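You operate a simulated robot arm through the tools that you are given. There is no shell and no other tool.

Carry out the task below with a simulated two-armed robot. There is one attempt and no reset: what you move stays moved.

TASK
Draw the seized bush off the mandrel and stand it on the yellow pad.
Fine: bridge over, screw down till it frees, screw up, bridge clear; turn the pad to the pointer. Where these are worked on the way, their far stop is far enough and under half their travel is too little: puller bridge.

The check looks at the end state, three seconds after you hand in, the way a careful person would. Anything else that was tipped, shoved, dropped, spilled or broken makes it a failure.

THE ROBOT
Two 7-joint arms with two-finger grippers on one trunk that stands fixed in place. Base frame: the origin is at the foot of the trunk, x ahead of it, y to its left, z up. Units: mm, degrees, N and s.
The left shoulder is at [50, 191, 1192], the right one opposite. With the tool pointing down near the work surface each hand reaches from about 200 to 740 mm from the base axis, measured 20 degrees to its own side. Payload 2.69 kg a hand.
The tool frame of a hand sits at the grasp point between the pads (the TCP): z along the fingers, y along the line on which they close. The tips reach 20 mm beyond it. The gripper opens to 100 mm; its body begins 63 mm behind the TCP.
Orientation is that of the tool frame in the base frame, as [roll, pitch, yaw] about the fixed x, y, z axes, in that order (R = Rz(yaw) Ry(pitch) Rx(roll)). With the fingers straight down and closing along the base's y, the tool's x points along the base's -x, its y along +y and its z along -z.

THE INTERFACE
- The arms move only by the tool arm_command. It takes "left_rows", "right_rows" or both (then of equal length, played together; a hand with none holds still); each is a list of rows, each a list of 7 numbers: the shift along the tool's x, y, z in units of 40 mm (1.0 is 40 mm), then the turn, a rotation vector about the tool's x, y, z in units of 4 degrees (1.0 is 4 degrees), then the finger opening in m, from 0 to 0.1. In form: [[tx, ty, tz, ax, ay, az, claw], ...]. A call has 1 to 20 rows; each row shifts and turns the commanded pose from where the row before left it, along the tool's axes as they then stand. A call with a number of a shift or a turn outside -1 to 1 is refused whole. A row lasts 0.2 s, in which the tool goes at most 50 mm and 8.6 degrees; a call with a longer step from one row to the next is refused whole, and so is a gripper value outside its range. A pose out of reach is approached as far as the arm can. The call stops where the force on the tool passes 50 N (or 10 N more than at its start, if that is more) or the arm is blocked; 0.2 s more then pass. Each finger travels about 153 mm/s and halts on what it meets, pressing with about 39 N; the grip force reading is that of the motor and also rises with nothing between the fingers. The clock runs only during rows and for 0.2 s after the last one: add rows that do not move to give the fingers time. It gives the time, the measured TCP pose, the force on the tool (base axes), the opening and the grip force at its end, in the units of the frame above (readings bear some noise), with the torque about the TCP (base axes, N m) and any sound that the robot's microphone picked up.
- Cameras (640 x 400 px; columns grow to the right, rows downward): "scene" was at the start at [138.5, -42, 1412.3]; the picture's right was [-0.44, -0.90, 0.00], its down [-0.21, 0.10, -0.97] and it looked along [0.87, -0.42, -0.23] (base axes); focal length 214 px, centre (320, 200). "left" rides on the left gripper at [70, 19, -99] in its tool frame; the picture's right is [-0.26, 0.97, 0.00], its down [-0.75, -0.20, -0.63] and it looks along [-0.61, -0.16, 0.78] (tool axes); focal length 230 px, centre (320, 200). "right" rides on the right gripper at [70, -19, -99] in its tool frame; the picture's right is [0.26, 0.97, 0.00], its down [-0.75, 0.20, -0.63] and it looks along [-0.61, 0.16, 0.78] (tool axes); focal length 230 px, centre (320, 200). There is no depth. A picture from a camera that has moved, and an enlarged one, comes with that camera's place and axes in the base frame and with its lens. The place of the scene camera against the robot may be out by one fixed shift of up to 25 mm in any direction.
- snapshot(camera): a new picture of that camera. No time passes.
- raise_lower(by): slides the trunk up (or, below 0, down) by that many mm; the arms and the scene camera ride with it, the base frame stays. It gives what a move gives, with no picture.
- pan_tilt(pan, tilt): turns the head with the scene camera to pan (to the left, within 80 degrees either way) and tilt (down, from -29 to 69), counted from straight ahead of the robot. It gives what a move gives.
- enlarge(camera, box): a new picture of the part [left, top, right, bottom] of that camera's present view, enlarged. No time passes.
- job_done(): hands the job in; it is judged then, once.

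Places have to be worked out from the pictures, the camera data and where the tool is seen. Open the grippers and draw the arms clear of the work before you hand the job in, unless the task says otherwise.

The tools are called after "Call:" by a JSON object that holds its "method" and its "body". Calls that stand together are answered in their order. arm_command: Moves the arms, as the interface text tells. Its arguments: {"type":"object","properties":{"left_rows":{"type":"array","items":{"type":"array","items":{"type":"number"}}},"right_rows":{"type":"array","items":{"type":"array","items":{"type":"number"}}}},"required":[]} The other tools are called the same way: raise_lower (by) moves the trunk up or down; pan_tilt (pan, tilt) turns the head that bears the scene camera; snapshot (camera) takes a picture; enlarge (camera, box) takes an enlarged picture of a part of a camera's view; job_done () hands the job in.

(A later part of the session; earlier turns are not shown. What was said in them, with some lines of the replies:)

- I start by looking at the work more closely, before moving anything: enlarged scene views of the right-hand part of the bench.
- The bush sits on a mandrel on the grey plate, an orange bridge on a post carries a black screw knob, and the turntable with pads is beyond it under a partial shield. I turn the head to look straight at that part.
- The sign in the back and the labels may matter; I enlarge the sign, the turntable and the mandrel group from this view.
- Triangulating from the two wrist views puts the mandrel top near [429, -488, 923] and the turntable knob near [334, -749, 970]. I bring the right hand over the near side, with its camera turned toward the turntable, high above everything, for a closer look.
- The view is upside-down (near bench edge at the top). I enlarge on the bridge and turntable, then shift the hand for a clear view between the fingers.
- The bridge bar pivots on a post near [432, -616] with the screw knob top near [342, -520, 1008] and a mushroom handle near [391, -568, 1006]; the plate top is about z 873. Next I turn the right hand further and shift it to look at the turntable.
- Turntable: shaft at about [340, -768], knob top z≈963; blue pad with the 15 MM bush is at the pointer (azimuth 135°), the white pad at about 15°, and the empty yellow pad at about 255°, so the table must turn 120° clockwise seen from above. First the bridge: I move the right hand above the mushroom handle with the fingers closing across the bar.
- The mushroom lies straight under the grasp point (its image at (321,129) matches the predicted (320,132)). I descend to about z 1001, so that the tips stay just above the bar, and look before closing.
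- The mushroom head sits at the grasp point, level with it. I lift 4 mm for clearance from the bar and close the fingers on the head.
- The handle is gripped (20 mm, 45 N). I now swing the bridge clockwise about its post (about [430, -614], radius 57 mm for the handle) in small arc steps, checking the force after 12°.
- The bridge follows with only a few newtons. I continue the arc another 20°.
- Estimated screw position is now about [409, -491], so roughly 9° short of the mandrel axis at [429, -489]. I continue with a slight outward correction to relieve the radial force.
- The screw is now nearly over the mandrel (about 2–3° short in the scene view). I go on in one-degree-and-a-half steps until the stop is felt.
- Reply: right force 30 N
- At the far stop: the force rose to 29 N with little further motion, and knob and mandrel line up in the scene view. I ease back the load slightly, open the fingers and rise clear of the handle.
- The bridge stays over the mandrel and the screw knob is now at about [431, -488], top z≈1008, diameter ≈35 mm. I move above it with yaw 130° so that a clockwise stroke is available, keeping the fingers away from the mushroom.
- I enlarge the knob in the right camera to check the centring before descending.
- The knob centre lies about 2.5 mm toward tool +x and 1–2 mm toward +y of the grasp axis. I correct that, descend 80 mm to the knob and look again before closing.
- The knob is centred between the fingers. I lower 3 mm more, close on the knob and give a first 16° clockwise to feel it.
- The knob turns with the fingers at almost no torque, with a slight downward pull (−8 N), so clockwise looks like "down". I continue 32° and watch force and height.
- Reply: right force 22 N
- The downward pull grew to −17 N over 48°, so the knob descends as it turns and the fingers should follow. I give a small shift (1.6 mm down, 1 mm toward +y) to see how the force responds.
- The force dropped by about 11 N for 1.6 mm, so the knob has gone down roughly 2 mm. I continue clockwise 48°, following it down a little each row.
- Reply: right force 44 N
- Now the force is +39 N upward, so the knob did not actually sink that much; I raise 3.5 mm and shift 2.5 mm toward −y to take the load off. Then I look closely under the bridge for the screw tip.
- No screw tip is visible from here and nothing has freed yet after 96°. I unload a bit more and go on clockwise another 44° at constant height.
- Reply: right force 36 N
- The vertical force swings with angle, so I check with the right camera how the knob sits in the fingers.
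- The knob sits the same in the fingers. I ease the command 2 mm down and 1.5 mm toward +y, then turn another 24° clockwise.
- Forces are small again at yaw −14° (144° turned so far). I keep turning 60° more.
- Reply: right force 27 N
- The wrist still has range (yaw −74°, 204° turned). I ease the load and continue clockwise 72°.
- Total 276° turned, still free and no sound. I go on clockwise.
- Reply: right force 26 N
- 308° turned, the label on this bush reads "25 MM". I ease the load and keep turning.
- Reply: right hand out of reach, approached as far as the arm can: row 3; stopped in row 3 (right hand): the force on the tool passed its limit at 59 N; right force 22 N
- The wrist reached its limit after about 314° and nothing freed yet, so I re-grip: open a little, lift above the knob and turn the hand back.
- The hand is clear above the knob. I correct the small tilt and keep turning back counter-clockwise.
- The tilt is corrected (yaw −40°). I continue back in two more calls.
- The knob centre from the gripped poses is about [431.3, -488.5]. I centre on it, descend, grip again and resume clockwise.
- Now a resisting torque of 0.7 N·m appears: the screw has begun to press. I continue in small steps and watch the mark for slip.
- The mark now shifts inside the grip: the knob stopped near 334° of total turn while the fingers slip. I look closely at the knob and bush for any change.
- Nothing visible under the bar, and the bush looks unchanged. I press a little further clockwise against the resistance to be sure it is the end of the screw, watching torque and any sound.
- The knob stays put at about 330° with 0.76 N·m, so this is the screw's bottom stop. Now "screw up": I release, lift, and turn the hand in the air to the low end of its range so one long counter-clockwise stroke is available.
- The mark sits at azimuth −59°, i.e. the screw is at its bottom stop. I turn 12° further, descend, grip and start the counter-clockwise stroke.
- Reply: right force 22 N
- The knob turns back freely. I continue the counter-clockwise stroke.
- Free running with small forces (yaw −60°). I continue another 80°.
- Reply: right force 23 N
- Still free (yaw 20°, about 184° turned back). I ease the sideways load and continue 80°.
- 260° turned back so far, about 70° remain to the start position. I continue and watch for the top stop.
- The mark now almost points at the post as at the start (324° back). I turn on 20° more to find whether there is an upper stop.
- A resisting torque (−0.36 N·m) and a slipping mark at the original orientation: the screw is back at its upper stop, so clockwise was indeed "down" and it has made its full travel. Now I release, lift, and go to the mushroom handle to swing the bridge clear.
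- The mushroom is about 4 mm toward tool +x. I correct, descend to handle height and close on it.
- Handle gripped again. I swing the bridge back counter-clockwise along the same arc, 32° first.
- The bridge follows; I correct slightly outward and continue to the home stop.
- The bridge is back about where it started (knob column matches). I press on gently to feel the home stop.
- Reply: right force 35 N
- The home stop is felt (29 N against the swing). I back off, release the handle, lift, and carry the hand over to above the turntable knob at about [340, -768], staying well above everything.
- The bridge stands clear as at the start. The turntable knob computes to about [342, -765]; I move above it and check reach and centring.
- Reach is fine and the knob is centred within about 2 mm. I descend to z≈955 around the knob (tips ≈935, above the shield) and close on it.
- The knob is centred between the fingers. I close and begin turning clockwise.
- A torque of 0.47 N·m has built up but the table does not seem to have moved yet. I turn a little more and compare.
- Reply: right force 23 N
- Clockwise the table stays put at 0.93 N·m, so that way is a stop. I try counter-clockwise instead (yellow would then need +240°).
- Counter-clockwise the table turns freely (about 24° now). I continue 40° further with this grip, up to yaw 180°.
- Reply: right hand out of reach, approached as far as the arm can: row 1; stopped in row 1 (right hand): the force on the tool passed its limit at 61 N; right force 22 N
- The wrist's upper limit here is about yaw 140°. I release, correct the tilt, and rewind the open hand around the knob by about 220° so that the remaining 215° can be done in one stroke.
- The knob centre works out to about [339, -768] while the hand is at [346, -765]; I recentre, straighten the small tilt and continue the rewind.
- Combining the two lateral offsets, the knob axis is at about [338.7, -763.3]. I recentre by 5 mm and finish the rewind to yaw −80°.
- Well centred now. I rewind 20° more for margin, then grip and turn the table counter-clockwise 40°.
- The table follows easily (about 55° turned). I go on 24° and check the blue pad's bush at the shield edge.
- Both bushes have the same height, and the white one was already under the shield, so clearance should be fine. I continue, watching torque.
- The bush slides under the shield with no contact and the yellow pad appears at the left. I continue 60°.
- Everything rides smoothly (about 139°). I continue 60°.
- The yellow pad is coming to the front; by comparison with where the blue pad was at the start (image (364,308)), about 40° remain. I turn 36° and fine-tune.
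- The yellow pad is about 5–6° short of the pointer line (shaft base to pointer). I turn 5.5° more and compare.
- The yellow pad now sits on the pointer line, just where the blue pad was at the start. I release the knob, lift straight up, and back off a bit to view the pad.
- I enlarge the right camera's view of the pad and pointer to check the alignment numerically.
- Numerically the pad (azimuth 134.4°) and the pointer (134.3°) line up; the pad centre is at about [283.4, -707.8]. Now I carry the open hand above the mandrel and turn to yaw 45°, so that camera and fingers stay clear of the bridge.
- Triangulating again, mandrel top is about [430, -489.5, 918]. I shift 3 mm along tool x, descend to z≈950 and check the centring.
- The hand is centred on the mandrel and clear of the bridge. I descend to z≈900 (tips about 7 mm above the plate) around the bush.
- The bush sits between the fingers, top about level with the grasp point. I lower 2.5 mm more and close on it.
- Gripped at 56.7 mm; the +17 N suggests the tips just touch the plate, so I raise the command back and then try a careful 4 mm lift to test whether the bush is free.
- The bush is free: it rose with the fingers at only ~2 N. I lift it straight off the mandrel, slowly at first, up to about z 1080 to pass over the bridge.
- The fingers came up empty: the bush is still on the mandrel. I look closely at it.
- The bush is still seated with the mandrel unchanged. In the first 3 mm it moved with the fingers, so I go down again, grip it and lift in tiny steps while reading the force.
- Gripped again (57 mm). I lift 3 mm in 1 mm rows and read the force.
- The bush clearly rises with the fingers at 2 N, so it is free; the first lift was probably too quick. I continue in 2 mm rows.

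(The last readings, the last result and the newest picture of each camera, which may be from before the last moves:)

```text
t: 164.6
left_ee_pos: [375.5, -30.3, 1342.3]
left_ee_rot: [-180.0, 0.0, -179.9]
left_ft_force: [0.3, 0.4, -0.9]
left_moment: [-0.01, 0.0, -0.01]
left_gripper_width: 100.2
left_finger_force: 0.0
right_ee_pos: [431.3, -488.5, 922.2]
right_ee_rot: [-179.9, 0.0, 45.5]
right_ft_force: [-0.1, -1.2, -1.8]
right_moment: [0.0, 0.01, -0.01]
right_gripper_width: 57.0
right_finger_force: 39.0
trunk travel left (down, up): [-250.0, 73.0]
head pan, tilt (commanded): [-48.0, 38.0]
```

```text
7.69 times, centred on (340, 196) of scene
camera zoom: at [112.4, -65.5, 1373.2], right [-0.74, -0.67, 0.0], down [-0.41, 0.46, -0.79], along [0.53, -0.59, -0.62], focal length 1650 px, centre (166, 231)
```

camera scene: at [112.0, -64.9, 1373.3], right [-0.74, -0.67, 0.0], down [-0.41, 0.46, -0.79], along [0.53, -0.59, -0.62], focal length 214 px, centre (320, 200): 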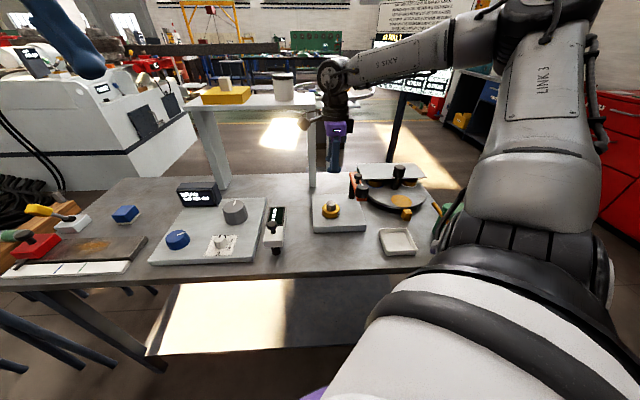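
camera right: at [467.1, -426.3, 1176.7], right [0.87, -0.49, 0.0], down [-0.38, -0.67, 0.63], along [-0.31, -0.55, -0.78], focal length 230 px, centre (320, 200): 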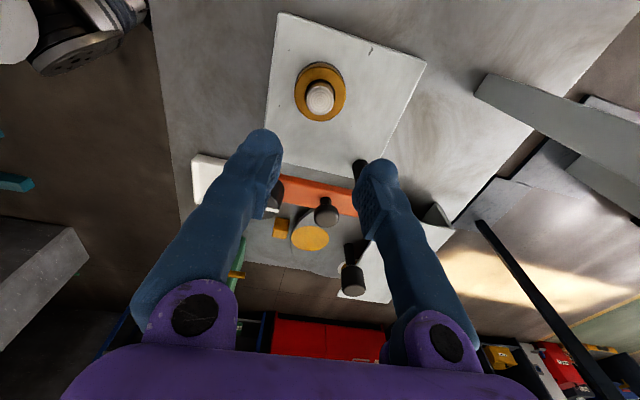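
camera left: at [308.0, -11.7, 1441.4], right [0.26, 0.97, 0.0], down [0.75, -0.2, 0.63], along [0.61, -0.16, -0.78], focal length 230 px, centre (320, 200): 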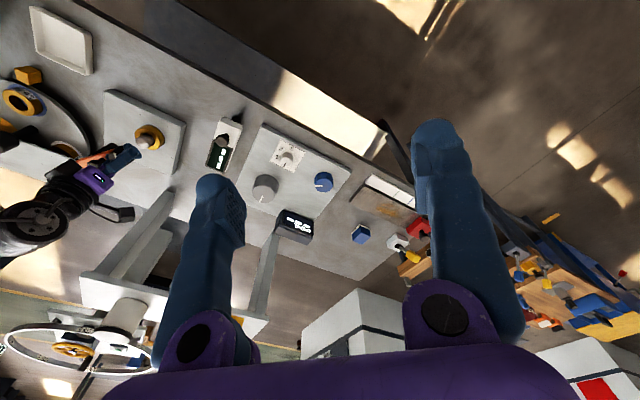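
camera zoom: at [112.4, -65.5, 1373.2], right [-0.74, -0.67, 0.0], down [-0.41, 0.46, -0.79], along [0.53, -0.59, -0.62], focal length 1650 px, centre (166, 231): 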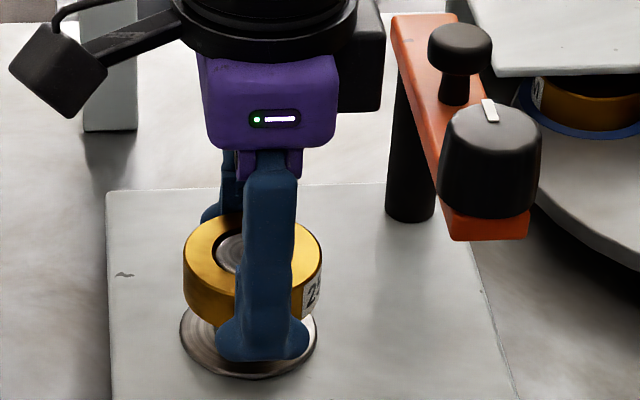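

The bush is coming off nicely, the mandrel top is now level with the bush top. I continue at the same slow pace until it is clear.

Call:
{"method": "arm_command", "body": {"right_rows": [[0, 0, -0.05, 0, 0, 0, 0.03], [0, 0, -0.05, 0, 0, 0, 0.03], [0, 0, -0.05, 0, 0, 0, 0.03], [0, 0, -0.05, 0, 0, 0, 0.03], [0, 0, -0.05, 0, 0, 0, 0.03], [0, 0, -0.05, 0, 0, 0, 0.03], [0, 0, -0.05, 0, 0, 0, 0.03], [0, 0, -0.05, 0, 0, 0, 0.03], [0, 0, -0.05, 0, 0, 0, 0.03], [0, 0, -0.05, 0, 0, 0, 0.03]]}}

Call:
{"method": "enlarge", "body": {"camera": "right", "box": [220, 80, 420, 250]}}

Call:
{"method": "enlarge", "body": {"camera": "scene", "box": [310, 170, 370, 222]}}

```text
t: 166.8
left_ee_pos: [375.9, -29.9, 1342.8]
left_ee_rot: [180.0, 0.0, -179.8]
left_ft_force: [-0.1, -0.8, 0.1]
left_moment: [0.01, 0.0, -0.03]
left_gripper_width: 99.9
left_finger_force: 0.0
right_ee_pos: [430.7, -488.6, 942.0]
right_ee_rot: [180.0, 0.0, 45.6]
right_ft_force: [-0.4, -0.3, -1.6]
right_moment: [-0.01, 0.02, -0.01]
right_gripper_width: 57.0
right_finger_force: 39.4
trunk travel left (down, up): [-250.0, 73.0]
head pan, tilt (commanded): [-48.0, 38.0]
```

```text
2.35 times, centred on (320, 165) of right
camera zoom: at [467.0, -426.4, 1041.8], right [0.87, -0.49, 0.0], down [-0.38, -0.68, 0.63], along [-0.31, -0.55, -0.78], focal length 541 px, centre (320, 282)
```

zoom: 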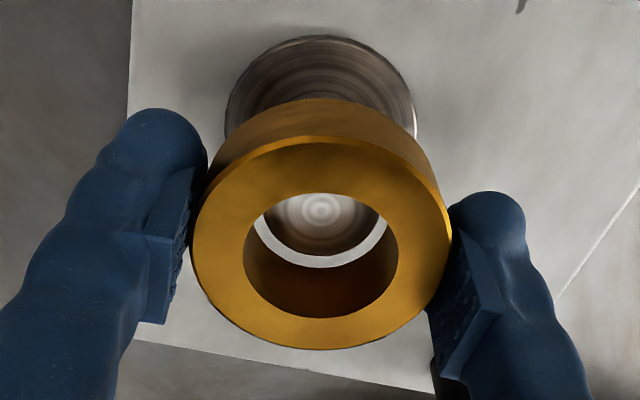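

```text
7.69 times, centred on (340, 196) of scene
camera zoom: at [112.4, -65.5, 1373.2], right [-0.74, -0.67, 0.0], down [-0.41, 0.46, -0.79], along [0.53, -0.59, -0.62], focal length 1650 px, centre (166, 231)
```

zoom: 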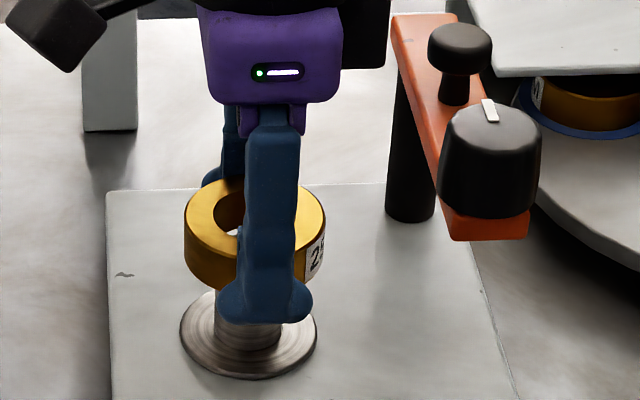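

The bush is nearly off. I lift on at 4 mm, then 6 mm rows, checking that it stays in the grip.

Call:
{"method": "arm_command", "body": {"right_rows": [[0, 0, -0.08, 0, 0, 0, 0.03], [0, 0, -0.1, 0, 0, 0, 0.03], [0, 0, -0.1, 0, 0, 0, 0.03], [0, 0, -0.12, 0, 0, 0, 0.03], [0, 0, -0.15, 0, 0, 0, 0.03], [0, 0, -0.15, 0, 0, 0, 0.03], [0, 0, -0.15, 0, 0, 0, 0.03], [0, 0, -0.15, 0, 0, 0, 0.03], [0, 0, -0.15, 0, 0, 0, 0.03], [0, 0, -0.15, 0, 0, 0, 0.03]]}}

Call:
{"method": "enlarge", "body": {"camera": "right", "box": [220, 80, 420, 250]}}

```text
t: 169.0
left_ee_pos: [374.8, -30.2, 1341.8]
left_ee_rot: [180.0, -0.1, -179.8]
left_ft_force: [-0.2, -0.3, -0.1]
left_moment: [-0.03, -0.02, 0.01]
left_gripper_width: 100.1
left_finger_force: 0.0
right_ee_pos: [432.5, -488.5, 994.0]
right_ee_rot: [-179.9, 0.0, 45.5]
right_ft_force: [0.6, -0.4, -2.1]
right_moment: [-0.03, 0.0, 0.03]
right_gripper_width: 56.8
right_finger_force: 39.1
trunk travel left (down, up): [-250.0, 73.0]
head pan, tilt (commanded): [-48.0, 38.0]
```

```text
2.35 times, centred on (320, 165) of right
camera zoom: at [467.6, -426.1, 1093.5], right [0.87, -0.49, 0.0], down [-0.38, -0.68, 0.63], along [-0.31, -0.55, -0.78], focal length 541 px, centre (320, 282)
```

zoom: 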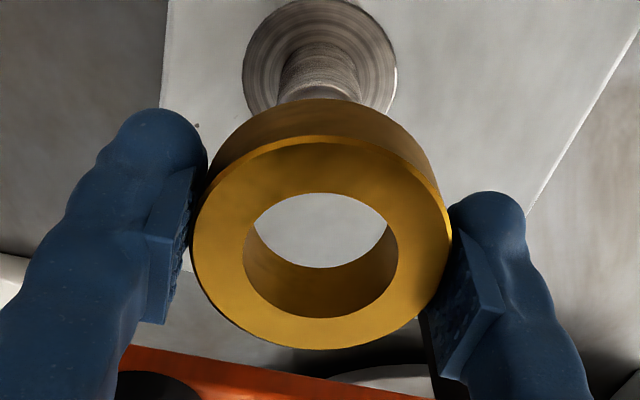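

The bush is off the mandrel and firmly held. I rise to about z 1062 and turn to yaw ~120° for the placement.

Call:
{"method": "arm_command", "body": {"right_rows": [[0, 0, -0.17, 0, 0, 0, 0.03], [0, 0, -0.17, 0, 0, 0, 0.03], [0, 0, -0.17, 0, 0, 0, 0.03], [0, 0, -0.17, 0, 0, 0, 0.03], [0, 0, -0.17, 0, 0, 0, 0.03], [0, 0, -0.17, 0, 0, 0, 0.03], [0, 0, -0.17, 0, 0, 0, 0.03], [0, 0, -0.17, 0, 0, 0, 0.03], [0, 0, -0.17, 0, 0, 0, 0.03], [0, 0, -0.17, 0, 0, 0, 0.03], [0, 0, 0, 0, 0, -0.5, 0.03], [0, 0, 0, 0, 0, -0.7, 0.03], [0, 0, 0, 0, 0, -0.8, 0.03], [0, 0, 0, 0, 0, -0.8, 0.03], [0, 0, 0, 0, 0, -0.8, 0.03], [0, 0, 0, 0, 0, -0.8, 0.03], [0, 0, 0, 0, 0, -0.8, 0.03], [0, 0, 0, 0, 0, -0.8, 0.03], [0, 0, 0, 0, 0, -0.8, 0.03], [0, 0, 0, 0, 0, -0.8, 0.03]]}}

Call:
{"method": "enlarge", "body": {"camera": "right", "box": [220, 80, 420, 250]}}

```text
t: 173.2
left_ee_pos: [376.3, -29.3, 1342.3]
left_ee_rot: [-180.0, 0.0, -179.9]
left_ft_force: [0.6, 0.6, -0.2]
left_moment: [0.0, 0.0, -0.02]
left_gripper_width: 99.9
left_finger_force: 0.0
right_ee_pos: [431.6, -489.5, 1060.7]
right_ee_rot: [180.0, -0.1, 76.0]
right_ft_force: [0.4, -0.8, -1.7]
right_moment: [0.0, 0.03, 0.01]
right_gripper_width: 57.0
right_finger_force: 39.3
trunk travel left (down, up): [-250.0, 73.0]
head pan, tilt (commanded): [-48.0, 38.0]
```

```text
2.35 times, centred on (320, 165) of right
camera zoom: at [430.1, -417.3, 1161.2], right [1.0, 0.02, 0.0], down [0.01, -0.78, 0.63], along [0.01, -0.63, -0.78], focal length 541 px, centre (320, 282)
```

zoom: 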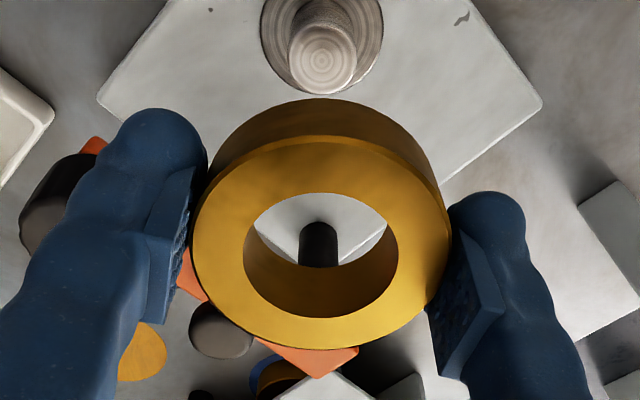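

Holding well. I finish the turn to yaw 120° and begin the carry over the bridge toward the pad.

Call:
{"method": "arm_command", "body": {"right_rows": [[0, 0, 0, 0, 0, -1, 0.03], [0, 0, 0, 0, 0, -1, 0.03], [0, 0, 0, 0, 0, -1, 0.03], [0, 0, 0, 0, 0, -1, 0.03], [0, 0, 0, 0, 0, -1, 0.03], [0, 0, 0, 0, 0, -1, 0.03], [0, 0, 0, 0, 0, -1, 0.03], [0, 0, 0, 0, 0, -1, 0.03], [0, 0, 0, 0, 0, -1, 0.03], [0, 0, 0, 0, 0, -1, 0.03], [0, 0, 0, 0, 0, -1, 0.03], [-0.05, -0.11, 0, 0, 0, 0, 0.03], [-0.12, -0.25, 0, 0, 0, 0, 0.03], [-0.2, -0.413, 0, 0, 0, 0, 0.03], [-0.2, -0.413, 0, 0, 0, 0, 0.03], [-0.2, -0.413, 0, 0, 0, 0, 0.03], [-0.2, -0.413, 0, 0, 0, 0, 0.03], [-0.2, -0.413, 0, 0, 0, 0, 0.03], [-0.2, -0.413, 0, 0, 0, 0, 0.03]]}}

Call:
{"method": "snapshot", "body": {"camera": "right"}}

```text
t: 177.2
left_ee_pos: [374.6, -29.4, 1342.8]
left_ee_rot: [-179.9, 0.1, -179.9]
left_ft_force: [-0.5, 0.4, 0.1]
left_moment: [0.03, 0.0, -0.03]
left_gripper_width: 99.9
left_finger_force: 0.1
right_ee_pos: [358.3, -592.1, 1060.2]
right_ee_rot: [179.9, 0.0, 120.0]
right_ft_force: [0.4, -0.1, -1.9]
right_moment: [-0.01, 0.0, 0.0]
right_gripper_width: 56.9
right_finger_force: 38.7
trunk travel left (down, up): [-250.0, 73.0]
head pan, tilt (commanded): [-48.0, 38.0]
```

```text
taken
camera right: at [309.1, -542.0, 1160.2], right [0.71, 0.71, 0.0], down [0.55, -0.55, 0.63], along [0.44, -0.45, -0.78], focal length 230 px, centre (320, 200)
```

right: 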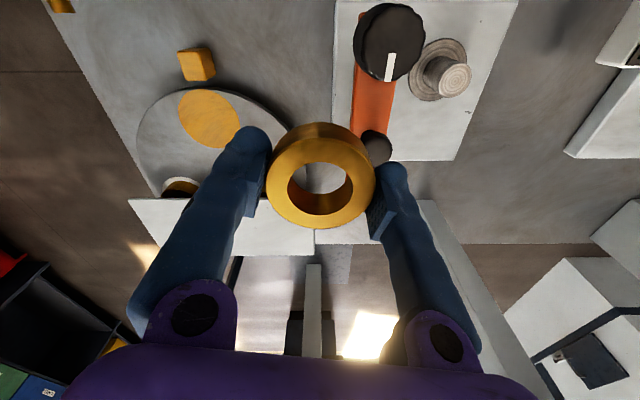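

Halfway, holding steady. I carry on to above the yellow pad.

Call:
{"method": "arm_command", "body": {"right_rows": [[-0.2, -0.413, 0, 0, 0, 0, 0.03], [-0.2, -0.413, 0, 0, 0, 0, 0.03], [-0.2, -0.413, 0, 0, 0, 0, 0.03], [-0.2, -0.413, 0, 0, 0, 0, 0.03], [-0.2, -0.413, 0, 0, 0, 0, 0.03], [-0.2, -0.413, 0, 0, 0, 0, 0.03], [-0.22, -0.35, 0, 0, 0, 0, 0.03], [-0.148, -0.242, 0, 0, 0, 0, 0.03], [0, 0, 0, 0, 0, 0, 0.03]]}}

Call:
{"method": "snapshot", "body": {"camera": "right"}}

Call:
{"method": "enlarge", "body": {"camera": "scene", "box": [340, 110, 460, 224]}}

```text
t: 179.2
left_ee_pos: [376.1, -30.1, 1343.3]
left_ee_rot: [-180.0, -0.1, -179.8]
left_ft_force: [0.0, 0.6, -0.2]
left_moment: [-0.01, 0.0, 0.04]
left_gripper_width: 100.0
left_finger_force: 0.1
right_ee_pos: [284.4, -709.3, 1062.1]
right_ee_rot: [-180.0, 0.0, 119.9]
right_ft_force: [0.1, 0.1, -2.0]
right_moment: [-0.03, -0.04, 0.01]
right_gripper_width: 57.0
right_finger_force: 38.7
trunk travel left (down, up): [-250.0, 73.0]
head pan, tilt (commanded): [-48.0, 38.0]
```

```text
taken
camera right: at [234.4, -659.2, 1161.4], right [0.71, 0.7, 0.0], down [0.55, -0.55, 0.63], along [0.44, -0.45, -0.78], focal length 230 px, centre (320, 200)
```

right: 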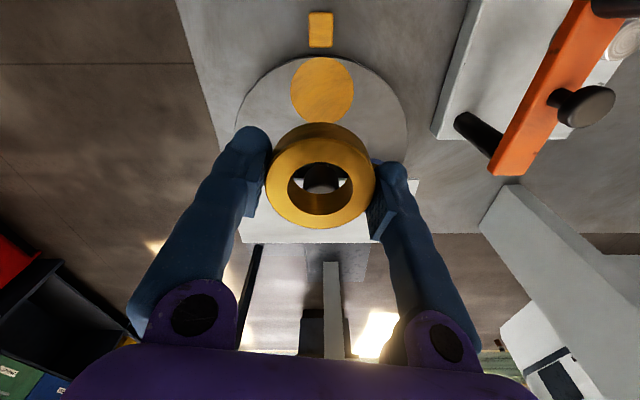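

```text
3.51 times, centred on (400, 167) of scene
camera zoom: at [112.5, -65.5, 1373.2], right [-0.74, -0.67, 0.0], down [-0.41, 0.46, -0.79], along [0.53, -0.59, -0.62], focal length 752 px, centre (39, 316)
```

zoom: 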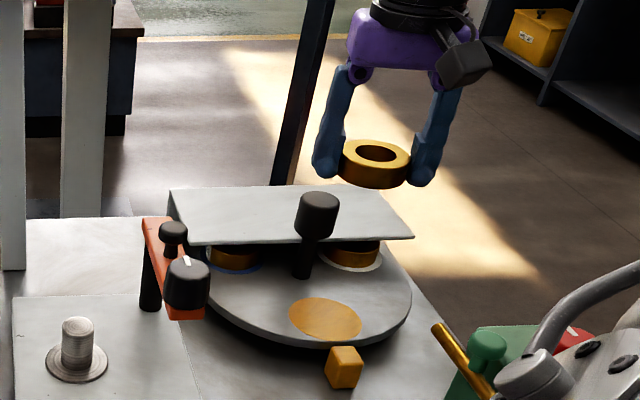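

The pad computes to [283.3, -706.5] and the hand is within 1–2 mm of it. I descend to about z 920, then check.

Call:
{"method": "arm_command", "body": {"right_rows": [[0, 0, 0.1, 0, 0, 0, 0.03], [0, 0, 0.25, 0, 0, 0, 0.03], [0, 0, 0.35, 0, 0, 0, 0.03], [0, 0, 0.35, 0, 0, 0, 0.03], [0, 0, 0.35, 0, 0, 0, 0.03], [0, 0, 0.35, 0, 0, 0, 0.03], [0, 0, 0.35, 0, 0, 0, 0.03], [0, 0, 0.35, 0, 0, 0, 0.03], [0, 0, 0.35, 0, 0, 0, 0.03], [0, 0, 0.35, 0, 0, 0, 0.03], [0, 0, 0.25, 0, 0, 0, 0.03], [0, 0, 0.15, 0, 0, 0, 0.03]]}}

Call:
{"method": "snapshot", "body": {"camera": "right"}}

Call:
{"method": "enlarge", "body": {"camera": "scene", "box": [350, 140, 440, 214]}}

```text
t: 181.8
left_ee_pos: [374.7, -30.0, 1342.9]
left_ee_rot: [-180.0, -0.1, -179.8]
left_ft_force: [1.0, -0.3, 0.4]
left_moment: [0.0, -0.01, -0.01]
left_gripper_width: 100.0
left_finger_force: 0.1
right_ee_pos: [284.3, -709.0, 918.4]
right_ee_rot: [179.9, -0.1, 119.9]
right_ft_force: [0.2, 0.1, -1.4]
right_moment: [-0.01, -0.01, 0.03]
right_gripper_width: 56.8
right_finger_force: 39.4
trunk travel left (down, up): [-250.0, 73.0]
head pan, tilt (commanded): [-48.0, 38.0]
```

```text
taken
camera right: at [234.3, -658.3, 1019.2], right [0.71, 0.71, 0.0], down [0.55, -0.55, 0.63], along [0.44, -0.45, -0.78], focal length 230 px, centre (320, 200)
```

right: 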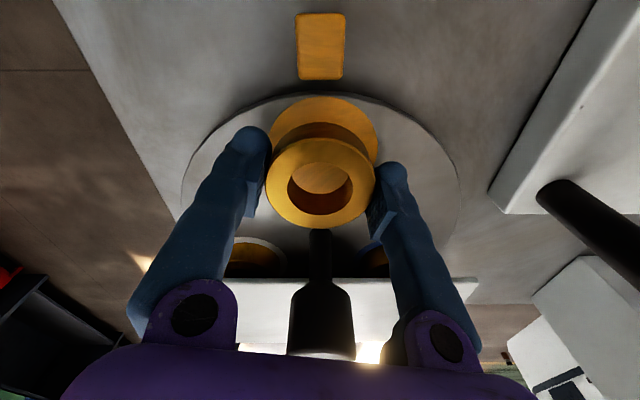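

```text
5.41 times, centred on (395, 177) of scene
camera zoom: at [112.4, -65.7, 1373.2], right [-0.74, -0.67, 0.0], down [-0.41, 0.46, -0.79], along [0.53, -0.59, -0.62], focal length 1159 px, centre (-85, 324)
```

zoom: 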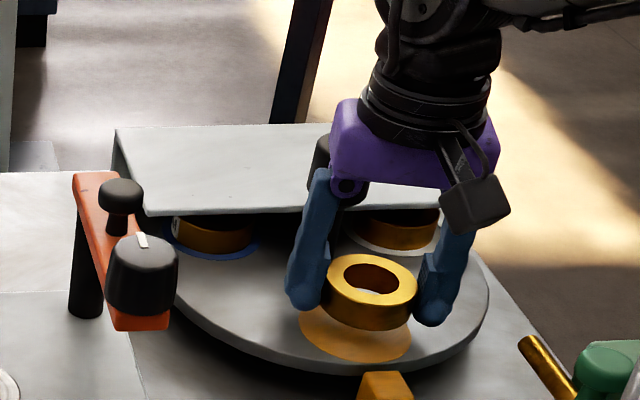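

The pad is about 2 mm toward tool +y. I shift 2 mm, then go down 12 mm and continue in 1 mm rows until contact is felt.

Call:
{"method": "arm_command", "body": {"right_rows": [[0.02, 0.05, 0, 0, 0, 0, 0.03], [0, 0, 0.1, 0, 0, 0, 0.03], [0, 0, 0.1, 0, 0, 0, 0.03], [0, 0, 0.1, 0, 0, 0, 0.03], [0, 0, 0.025, 0, 0, 0, 0.03], [0, 0, 0.025, 0, 0, 0, 0.03]]}}

Call:
{"method": "enlarge", "body": {"camera": "scene", "box": [370, 170, 430, 212]}}

```text
t: 183.2
left_ee_pos: [376.7, -31.1, 1341.7]
left_ee_rot: [179.9, 0.0, -179.9]
left_ft_force: [0.5, 0.0, -0.7]
left_moment: [0.0, 0.02, -0.01]
left_gripper_width: 100.1
left_finger_force: 0.0
right_ee_pos: [285.9, -708.0, 905.8]
right_ee_rot: [-180.0, 0.1, 119.9]
right_ft_force: [0.6, -0.6, -2.7]
right_moment: [0.0, 0.0, 0.01]
right_gripper_width: 56.9
right_finger_force: 39.2
trunk travel left (down, up): [-250.0, 73.0]
head pan, tilt (commanded): [-48.0, 38.0]
```

```text
9.52 times, centred on (400, 191) of scene
camera zoom: at [112.4, -65.6, 1373.2], right [-0.74, -0.67, 0.0], down [-0.41, 0.46, -0.79], along [0.53, -0.59, -0.62], focal length 2043 px, centre (-442, 286)
```

zoom: 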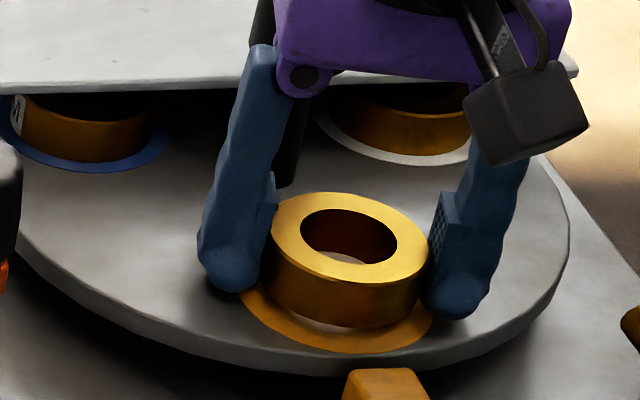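

Still a few millimetres above the pad, no contact yet. I continue in 1 mm rows.

Call:
{"method": "arm_command", "body": {"right_rows": [[0, 0, 0.025, 0, 0, 0, 0.03], [0, 0, 0.025, 0, 0, 0, 0.03], [0, 0, 0.025, 0, 0, 0, 0.03]]}}

Call:
{"method": "arm_command", "body": {"right_rows": [[0, 0, 0.025, 0, 0, 0, 0.03], [0, 0, 0.025, 0, 0, 0, 0.03]]}}

Call:
{"method": "enlarge", "body": {"camera": "scene", "box": [370, 170, 430, 212]}}

```text
t: 184.0
left_ee_pos: [375.1, -30.7, 1342.7]
left_ee_rot: [180.0, 0.0, -179.9]
left_ft_force: [0.9, 0.5, 0.1]
left_moment: [-0.01, -0.01, -0.02]
left_gripper_width: 100.3
left_finger_force: 0.0
right_ee_pos: [286.0, -706.9, 902.0]
right_ee_rot: [-180.0, 0.1, 119.9]
right_ft_force: [0.0, -0.2, -1.5]
right_moment: [0.01, 0.0, 0.01]
right_gripper_width: 56.9
right_finger_force: 38.9
trunk travel left (down, up): [-250.0, 73.0]
head pan, tilt (commanded): [-48.0, 38.0]
```

```text
t: 184.6
left_ee_pos: [375.7, -29.0, 1342.4]
left_ee_rot: [180.0, 0.0, -180.0]
left_ft_force: [-0.9, -0.5, -0.1]
left_moment: [0.0, -0.03, -0.01]
left_gripper_width: 100.0
left_finger_force: 0.0
right_ee_pos: [287.3, -706.4, 900.7]
right_ee_rot: [179.9, 0.2, 120.0]
right_ft_force: [-1.1, -0.9, 3.9]
right_moment: [0.02, 0.08, 0.01]
right_gripper_width: 56.8
right_finger_force: 39.5
trunk travel left (down, up): [-250.0, 73.0]
head pan, tilt (commanded): [-48.0, 38.0]
```

```text
9.52 times, centred on (400, 191) of scene
camera zoom: at [112.1, -64.9, 1373.4], right [-0.74, -0.67, 0.0], down [-0.41, 0.46, -0.79], along [0.53, -0.59, -0.62], focal length 2043 px, centre (-442, 286)
```

zoom: 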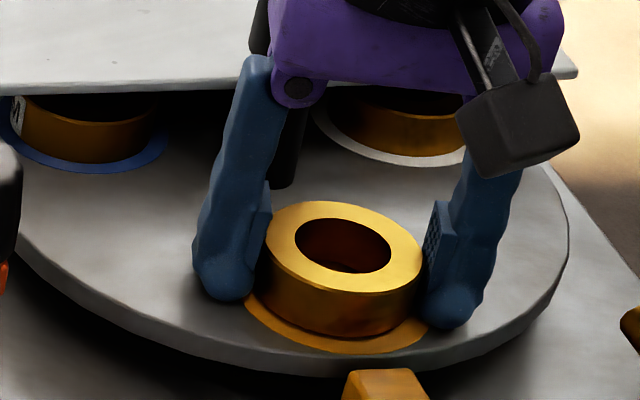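

Contact at +4 N: the bush stands on the pad, well inside it. I open the fingers gently and check before lifting.

Call:
{"method": "arm_command", "body": {"right_rows": [[0, 0, 0, 0, 0, 0, 0.055], [0, 0, 0, 0, 0, 0, 0.06], [0, 0, 0, 0, 0, 0, 0.066], [0, 0, 0, 0, 0, 0, 0.075], [0, 0, 0, 0, 0, 0, 0.085], [0, 0, 0, 0, 0, 0, 0.085]]}}

Call:
{"method": "snapshot", "body": {"camera": "right"}}

Call:
{"method": "enlarge", "body": {"camera": "scene", "box": [370, 170, 430, 212]}}

```text
t: 186.0
left_ee_pos: [375.2, -28.8, 1342.4]
left_ee_rot: [-179.9, -0.1, -179.8]
left_ft_force: [0.3, 0.0, 0.3]
left_moment: [0.0, 0.04, -0.03]
left_gripper_width: 100.1
left_finger_force: 0.1
right_ee_pos: [285.5, -706.3, 901.0]
right_ee_rot: [179.9, 0.0, 119.9]
right_ft_force: [-0.4, -0.5, 0.6]
right_moment: [-0.01, 0.0, 0.02]
right_gripper_width: 85.0
right_finger_force: 0.1
trunk travel left (down, up): [-250.0, 73.0]
head pan, tilt (commanded): [-48.0, 38.0]
```

```text
taken
camera right: at [236.2, -655.7, 1000.3], right [0.71, 0.71, 0.0], down [0.55, -0.55, 0.63], along [0.44, -0.45, -0.78], focal length 230 px, centre (320, 200)
```

right: 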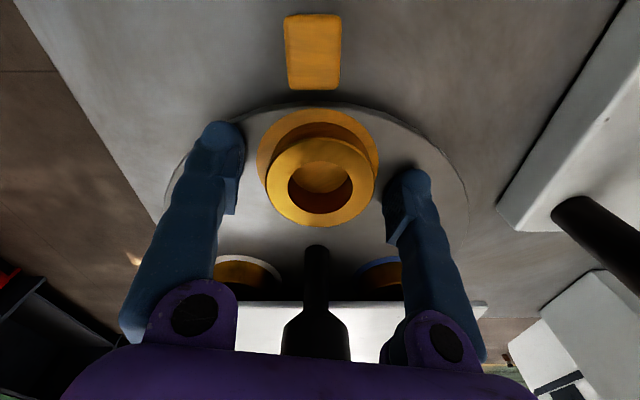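

```text
9.52 times, centred on (400, 191) of scene
camera zoom: at [112.3, -65.3, 1373.2], right [-0.74, -0.67, 0.0], down [-0.41, 0.46, -0.79], along [0.53, -0.59, -0.62], focal length 2043 px, centre (-442, 286)
```

zoom: 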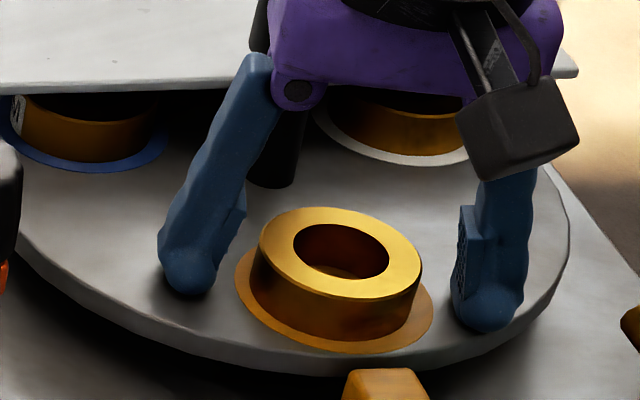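

The bush stands free on the yellow pad. I lift the open hand straight up.

Call:
{"method": "arm_command", "body": {"right_rows": [[0, 0, -0.2, 0, 0, 0, 0.085], [0, 0, -0.4, 0, 0, 0, 0.085], [0, 0, -0.6, 0, 0, 0, 0.09], [0, 0, -0.75, 0, 0, 0, 0.09], [0, 0, -0.75, 0, 0, 0, 0.09], [0, 0, -0.75, 0, 0, 0, 0.09], [0, 0, -0.75, 0, 0, 0, 0.09]]}}

Call:
{"method": "snapshot", "body": {"camera": "right"}}

Call:
{"method": "enlarge", "body": {"camera": "scene", "box": [300, 150, 440, 234]}}

```text
t: 187.6
left_ee_pos: [376.1, -28.9, 1343.2]
left_ee_rot: [-179.9, -0.1, -179.9]
left_ft_force: [-0.3, -0.2, 0.0]
left_moment: [-0.03, -0.02, -0.03]
left_gripper_width: 100.2
left_finger_force: 0.0
right_ee_pos: [284.5, -706.0, 1070.1]
right_ee_rot: [179.9, 0.1, 120.0]
right_ft_force: [-0.1, 0.3, 0.5]
right_moment: [0.01, 0.01, 0.01]
right_gripper_width: 90.1
right_finger_force: 0.0
trunk travel left (down, up): [-250.0, 73.0]
head pan, tilt (commanded): [-48.0, 38.0]
```

```text
taken
camera right: at [235.0, -655.4, 1169.5], right [0.71, 0.71, 0.0], down [0.55, -0.55, 0.63], along [0.44, -0.45, -0.78], focal length 230 px, centre (320, 200)
```

right: 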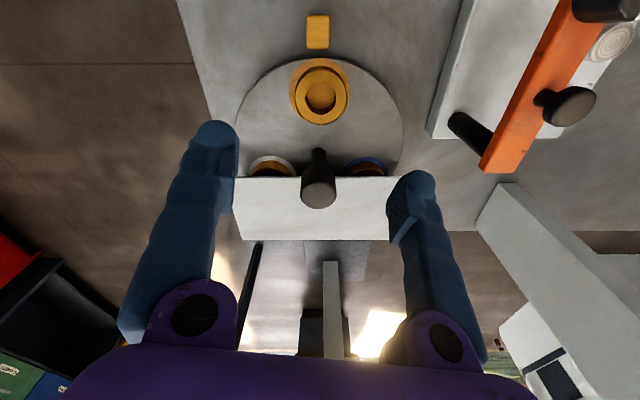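

```text
4.57 times, centred on (370, 192) of scene
camera zoom: at [112.1, -64.9, 1373.3], right [-0.74, -0.67, 0.0], down [-0.41, 0.46, -0.79], along [0.53, -0.59, -0.62], focal length 980 px, centre (91, 237)
```

zoom: 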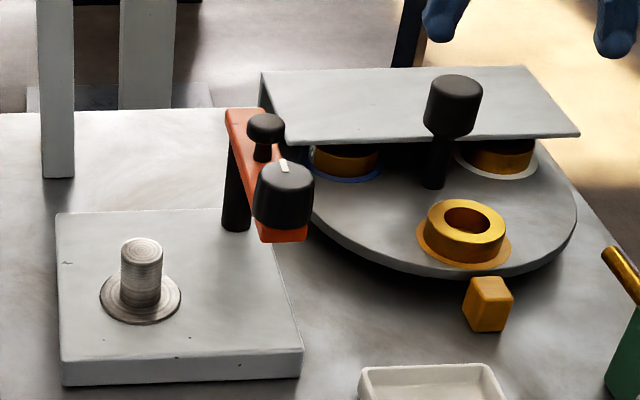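

The bush stands on the yellow pad. I enlarge the right view to verify that the pad still lines up with the pointer.

Call:
{"method": "enlarge", "body": {"camera": "right", "box": [220, 0, 420, 220]}}

Call:
{"method": "enlarge", "body": {"camera": "right", "box": [420, 0, 640, 180]}}

```text
1.82 times, centred on (320, 110) of right
camera zoom: at [235.0, -655.4, 1169.5], right [0.71, 0.71, 0.0], down [0.55, -0.55, 0.63], along [0.44, -0.45, -0.78], focal length 418 px, centre (320, 364)
```

zoom: 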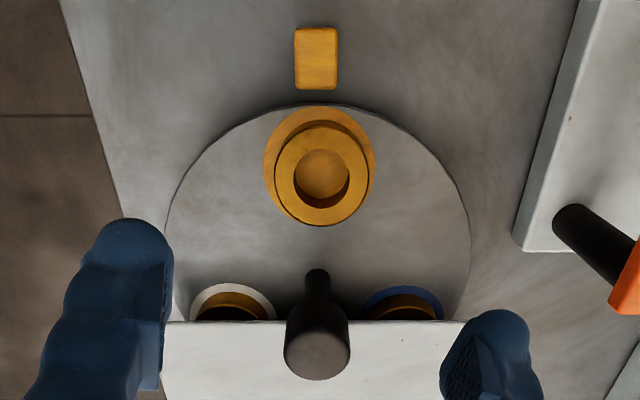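

```text
2.22 times, centred on (530, 90) of right
camera zoom: at [235.0, -655.4, 1169.5], right [0.71, 0.71, 0.0], down [0.55, -0.55, 0.63], along [0.44, -0.45, -0.78], focal length 511 px, centre (-147, 444)
```

zoom: 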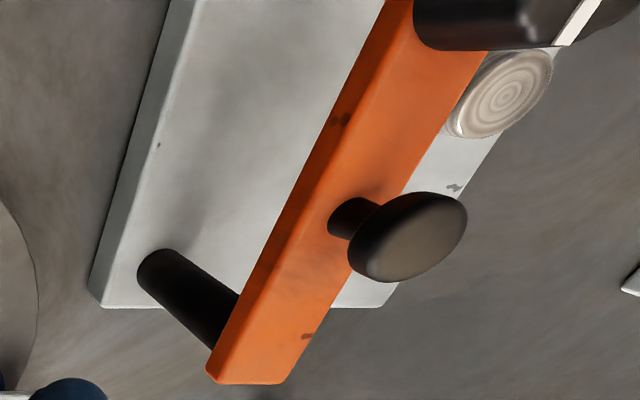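

Pad, shaft and pointer line up, and the other two pads lie symmetrically, so the table is right; the bridge is clear with the screw mark at its upper stop. I now draw the right arm up and back to near its starting place with the gripper open.

Call:
{"method": "arm_command", "body": {"right_rows": [[0, 0, -0.8, 0, 0, 0, 0.1], [0, 0, -0.9, 0, 0, 0, 0.1], [0, 0, -0.9, 0, 0, 0, 0.1], [0, 0, -0.9, 0, 0, 0, 0.1], [0.6, 0.35, 0, 0, 0, 0, 0.1], [0.8, 0.46, 0, 0, 0, 0, 0.1], [0.8, 0.46, 0, 0, 0, 0, 0.1], [0.8, 0.46, 0, 0, 0, 0, 0.1], [0.8, 0.46, 0, 0, 0, 0, 0.1], [0.8, 0.46, 0, 0, 0, 0, 0.1], [0.8, 0.46, 0, 0, 0, 0, 0.1], [0.8, 0.46, 0, 0, 0, 0, 0.1], [0.8, 0.46, 0, 0, 0, 0, 0.1], [0.5, 0.29, 0, 0, 0, 0, 0.1]]}}

Call:
{"method": "snapshot", "body": {"camera": "scene"}}

Call:
{"method": "enlarge", "body": {"camera": "scene", "box": [300, 150, 440, 234]}}

Call:
{"method": "snapshot", "body": {"camera": "right"}}

```text
t: 190.6
left_ee_pos: [375.2, -29.9, 1342.1]
left_ee_rot: [180.0, 0.0, -179.9]
left_ft_force: [-0.2, -0.4, 0.6]
left_moment: [-0.01, -0.01, 0.0]
left_gripper_width: 99.8
left_finger_force: 0.0
right_ee_pos: [286.5, -360.0, 1209.7]
right_ee_rot: [-180.0, 0.0, 119.8]
right_ft_force: [-0.3, 0.1, -0.1]
right_moment: [-0.02, -0.01, 0.0]
right_gripper_width: 100.1
right_finger_force: 0.0
trunk travel left (down, up): [-250.0, 73.0]
head pan, tilt (commanded): [-48.0, 38.0]
```

```text
taken
camera scene: at [112.3, -65.0, 1373.2], right [-0.74, -0.67, 0.0], down [-0.41, 0.46, -0.79], along [0.53, -0.59, -0.62], focal length 214 px, centre (320, 200)
```

scene: 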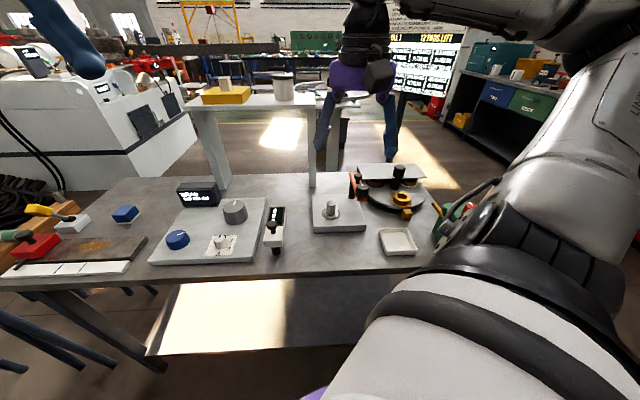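

```text
4.57 times, centred on (370, 192) of scene
camera zoom: at [112.3, -65.0, 1373.2], right [-0.74, -0.67, 0.0], down [-0.41, 0.46, -0.79], along [0.53, -0.59, -0.62], focal length 980 px, centre (91, 237)
```

zoom: 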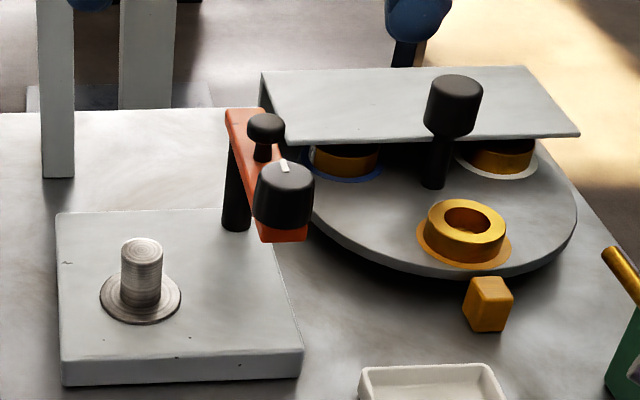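

```text
taken
camera right: at [235.4, -310.0, 1309.8], right [0.71, 0.7, 0.0], down [0.55, -0.55, 0.63], along [0.44, -0.45, -0.78], focal length 230 px, centre (320, 200)
```

right: 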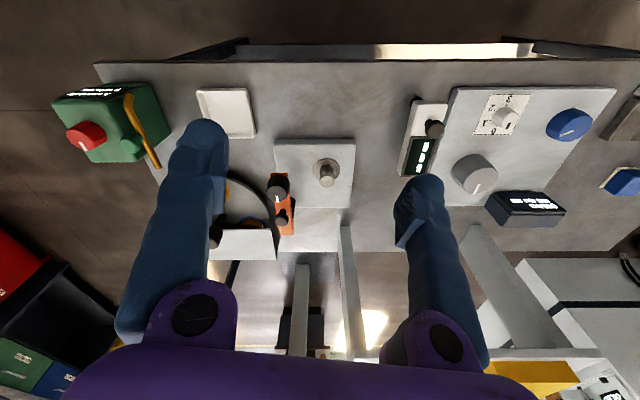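

The bush stands on the yellow pad at the pointer, the mandrel is bare, and the bridge is clear with its screw at the upper stop. The other bushes still stand on their pads, and both grippers are open and away from the work, so I hand in.

Call:
{"method": "job_done", "body": {}}

```text
The job is handed in.
```

The job is handed in. The bush is off the mandrel and standing on the yellow pad, and the pad is turned to the pointer. I have no verdict from the check yet.

- **Bridge:** I swung it over to its far stop and later back clear to its home stop.
- **Screw:** I turned it down to its bottom stop, then back up to its upper stop, where it started.
- **Freeing:** I heard and saw nothing when the bush freed. I only knew it was free when it lifted at about 2 N.
- **Lifting the bush:** The first lift was too quick. The fingers slipped off and the bush stayed on the mandrel. I gripped it again and drew it off slowly.
- **Turntable:** It would not turn clockwise, so I turned it about 240° the other way. The 15 MM and 20 MM bushes passed under the shield without touching and still stand on their pads.

In the last pictures nothing else had been tipped or moved. Both grippers are open; I drew the right arm clear, and the left arm stayed at its start throughout.
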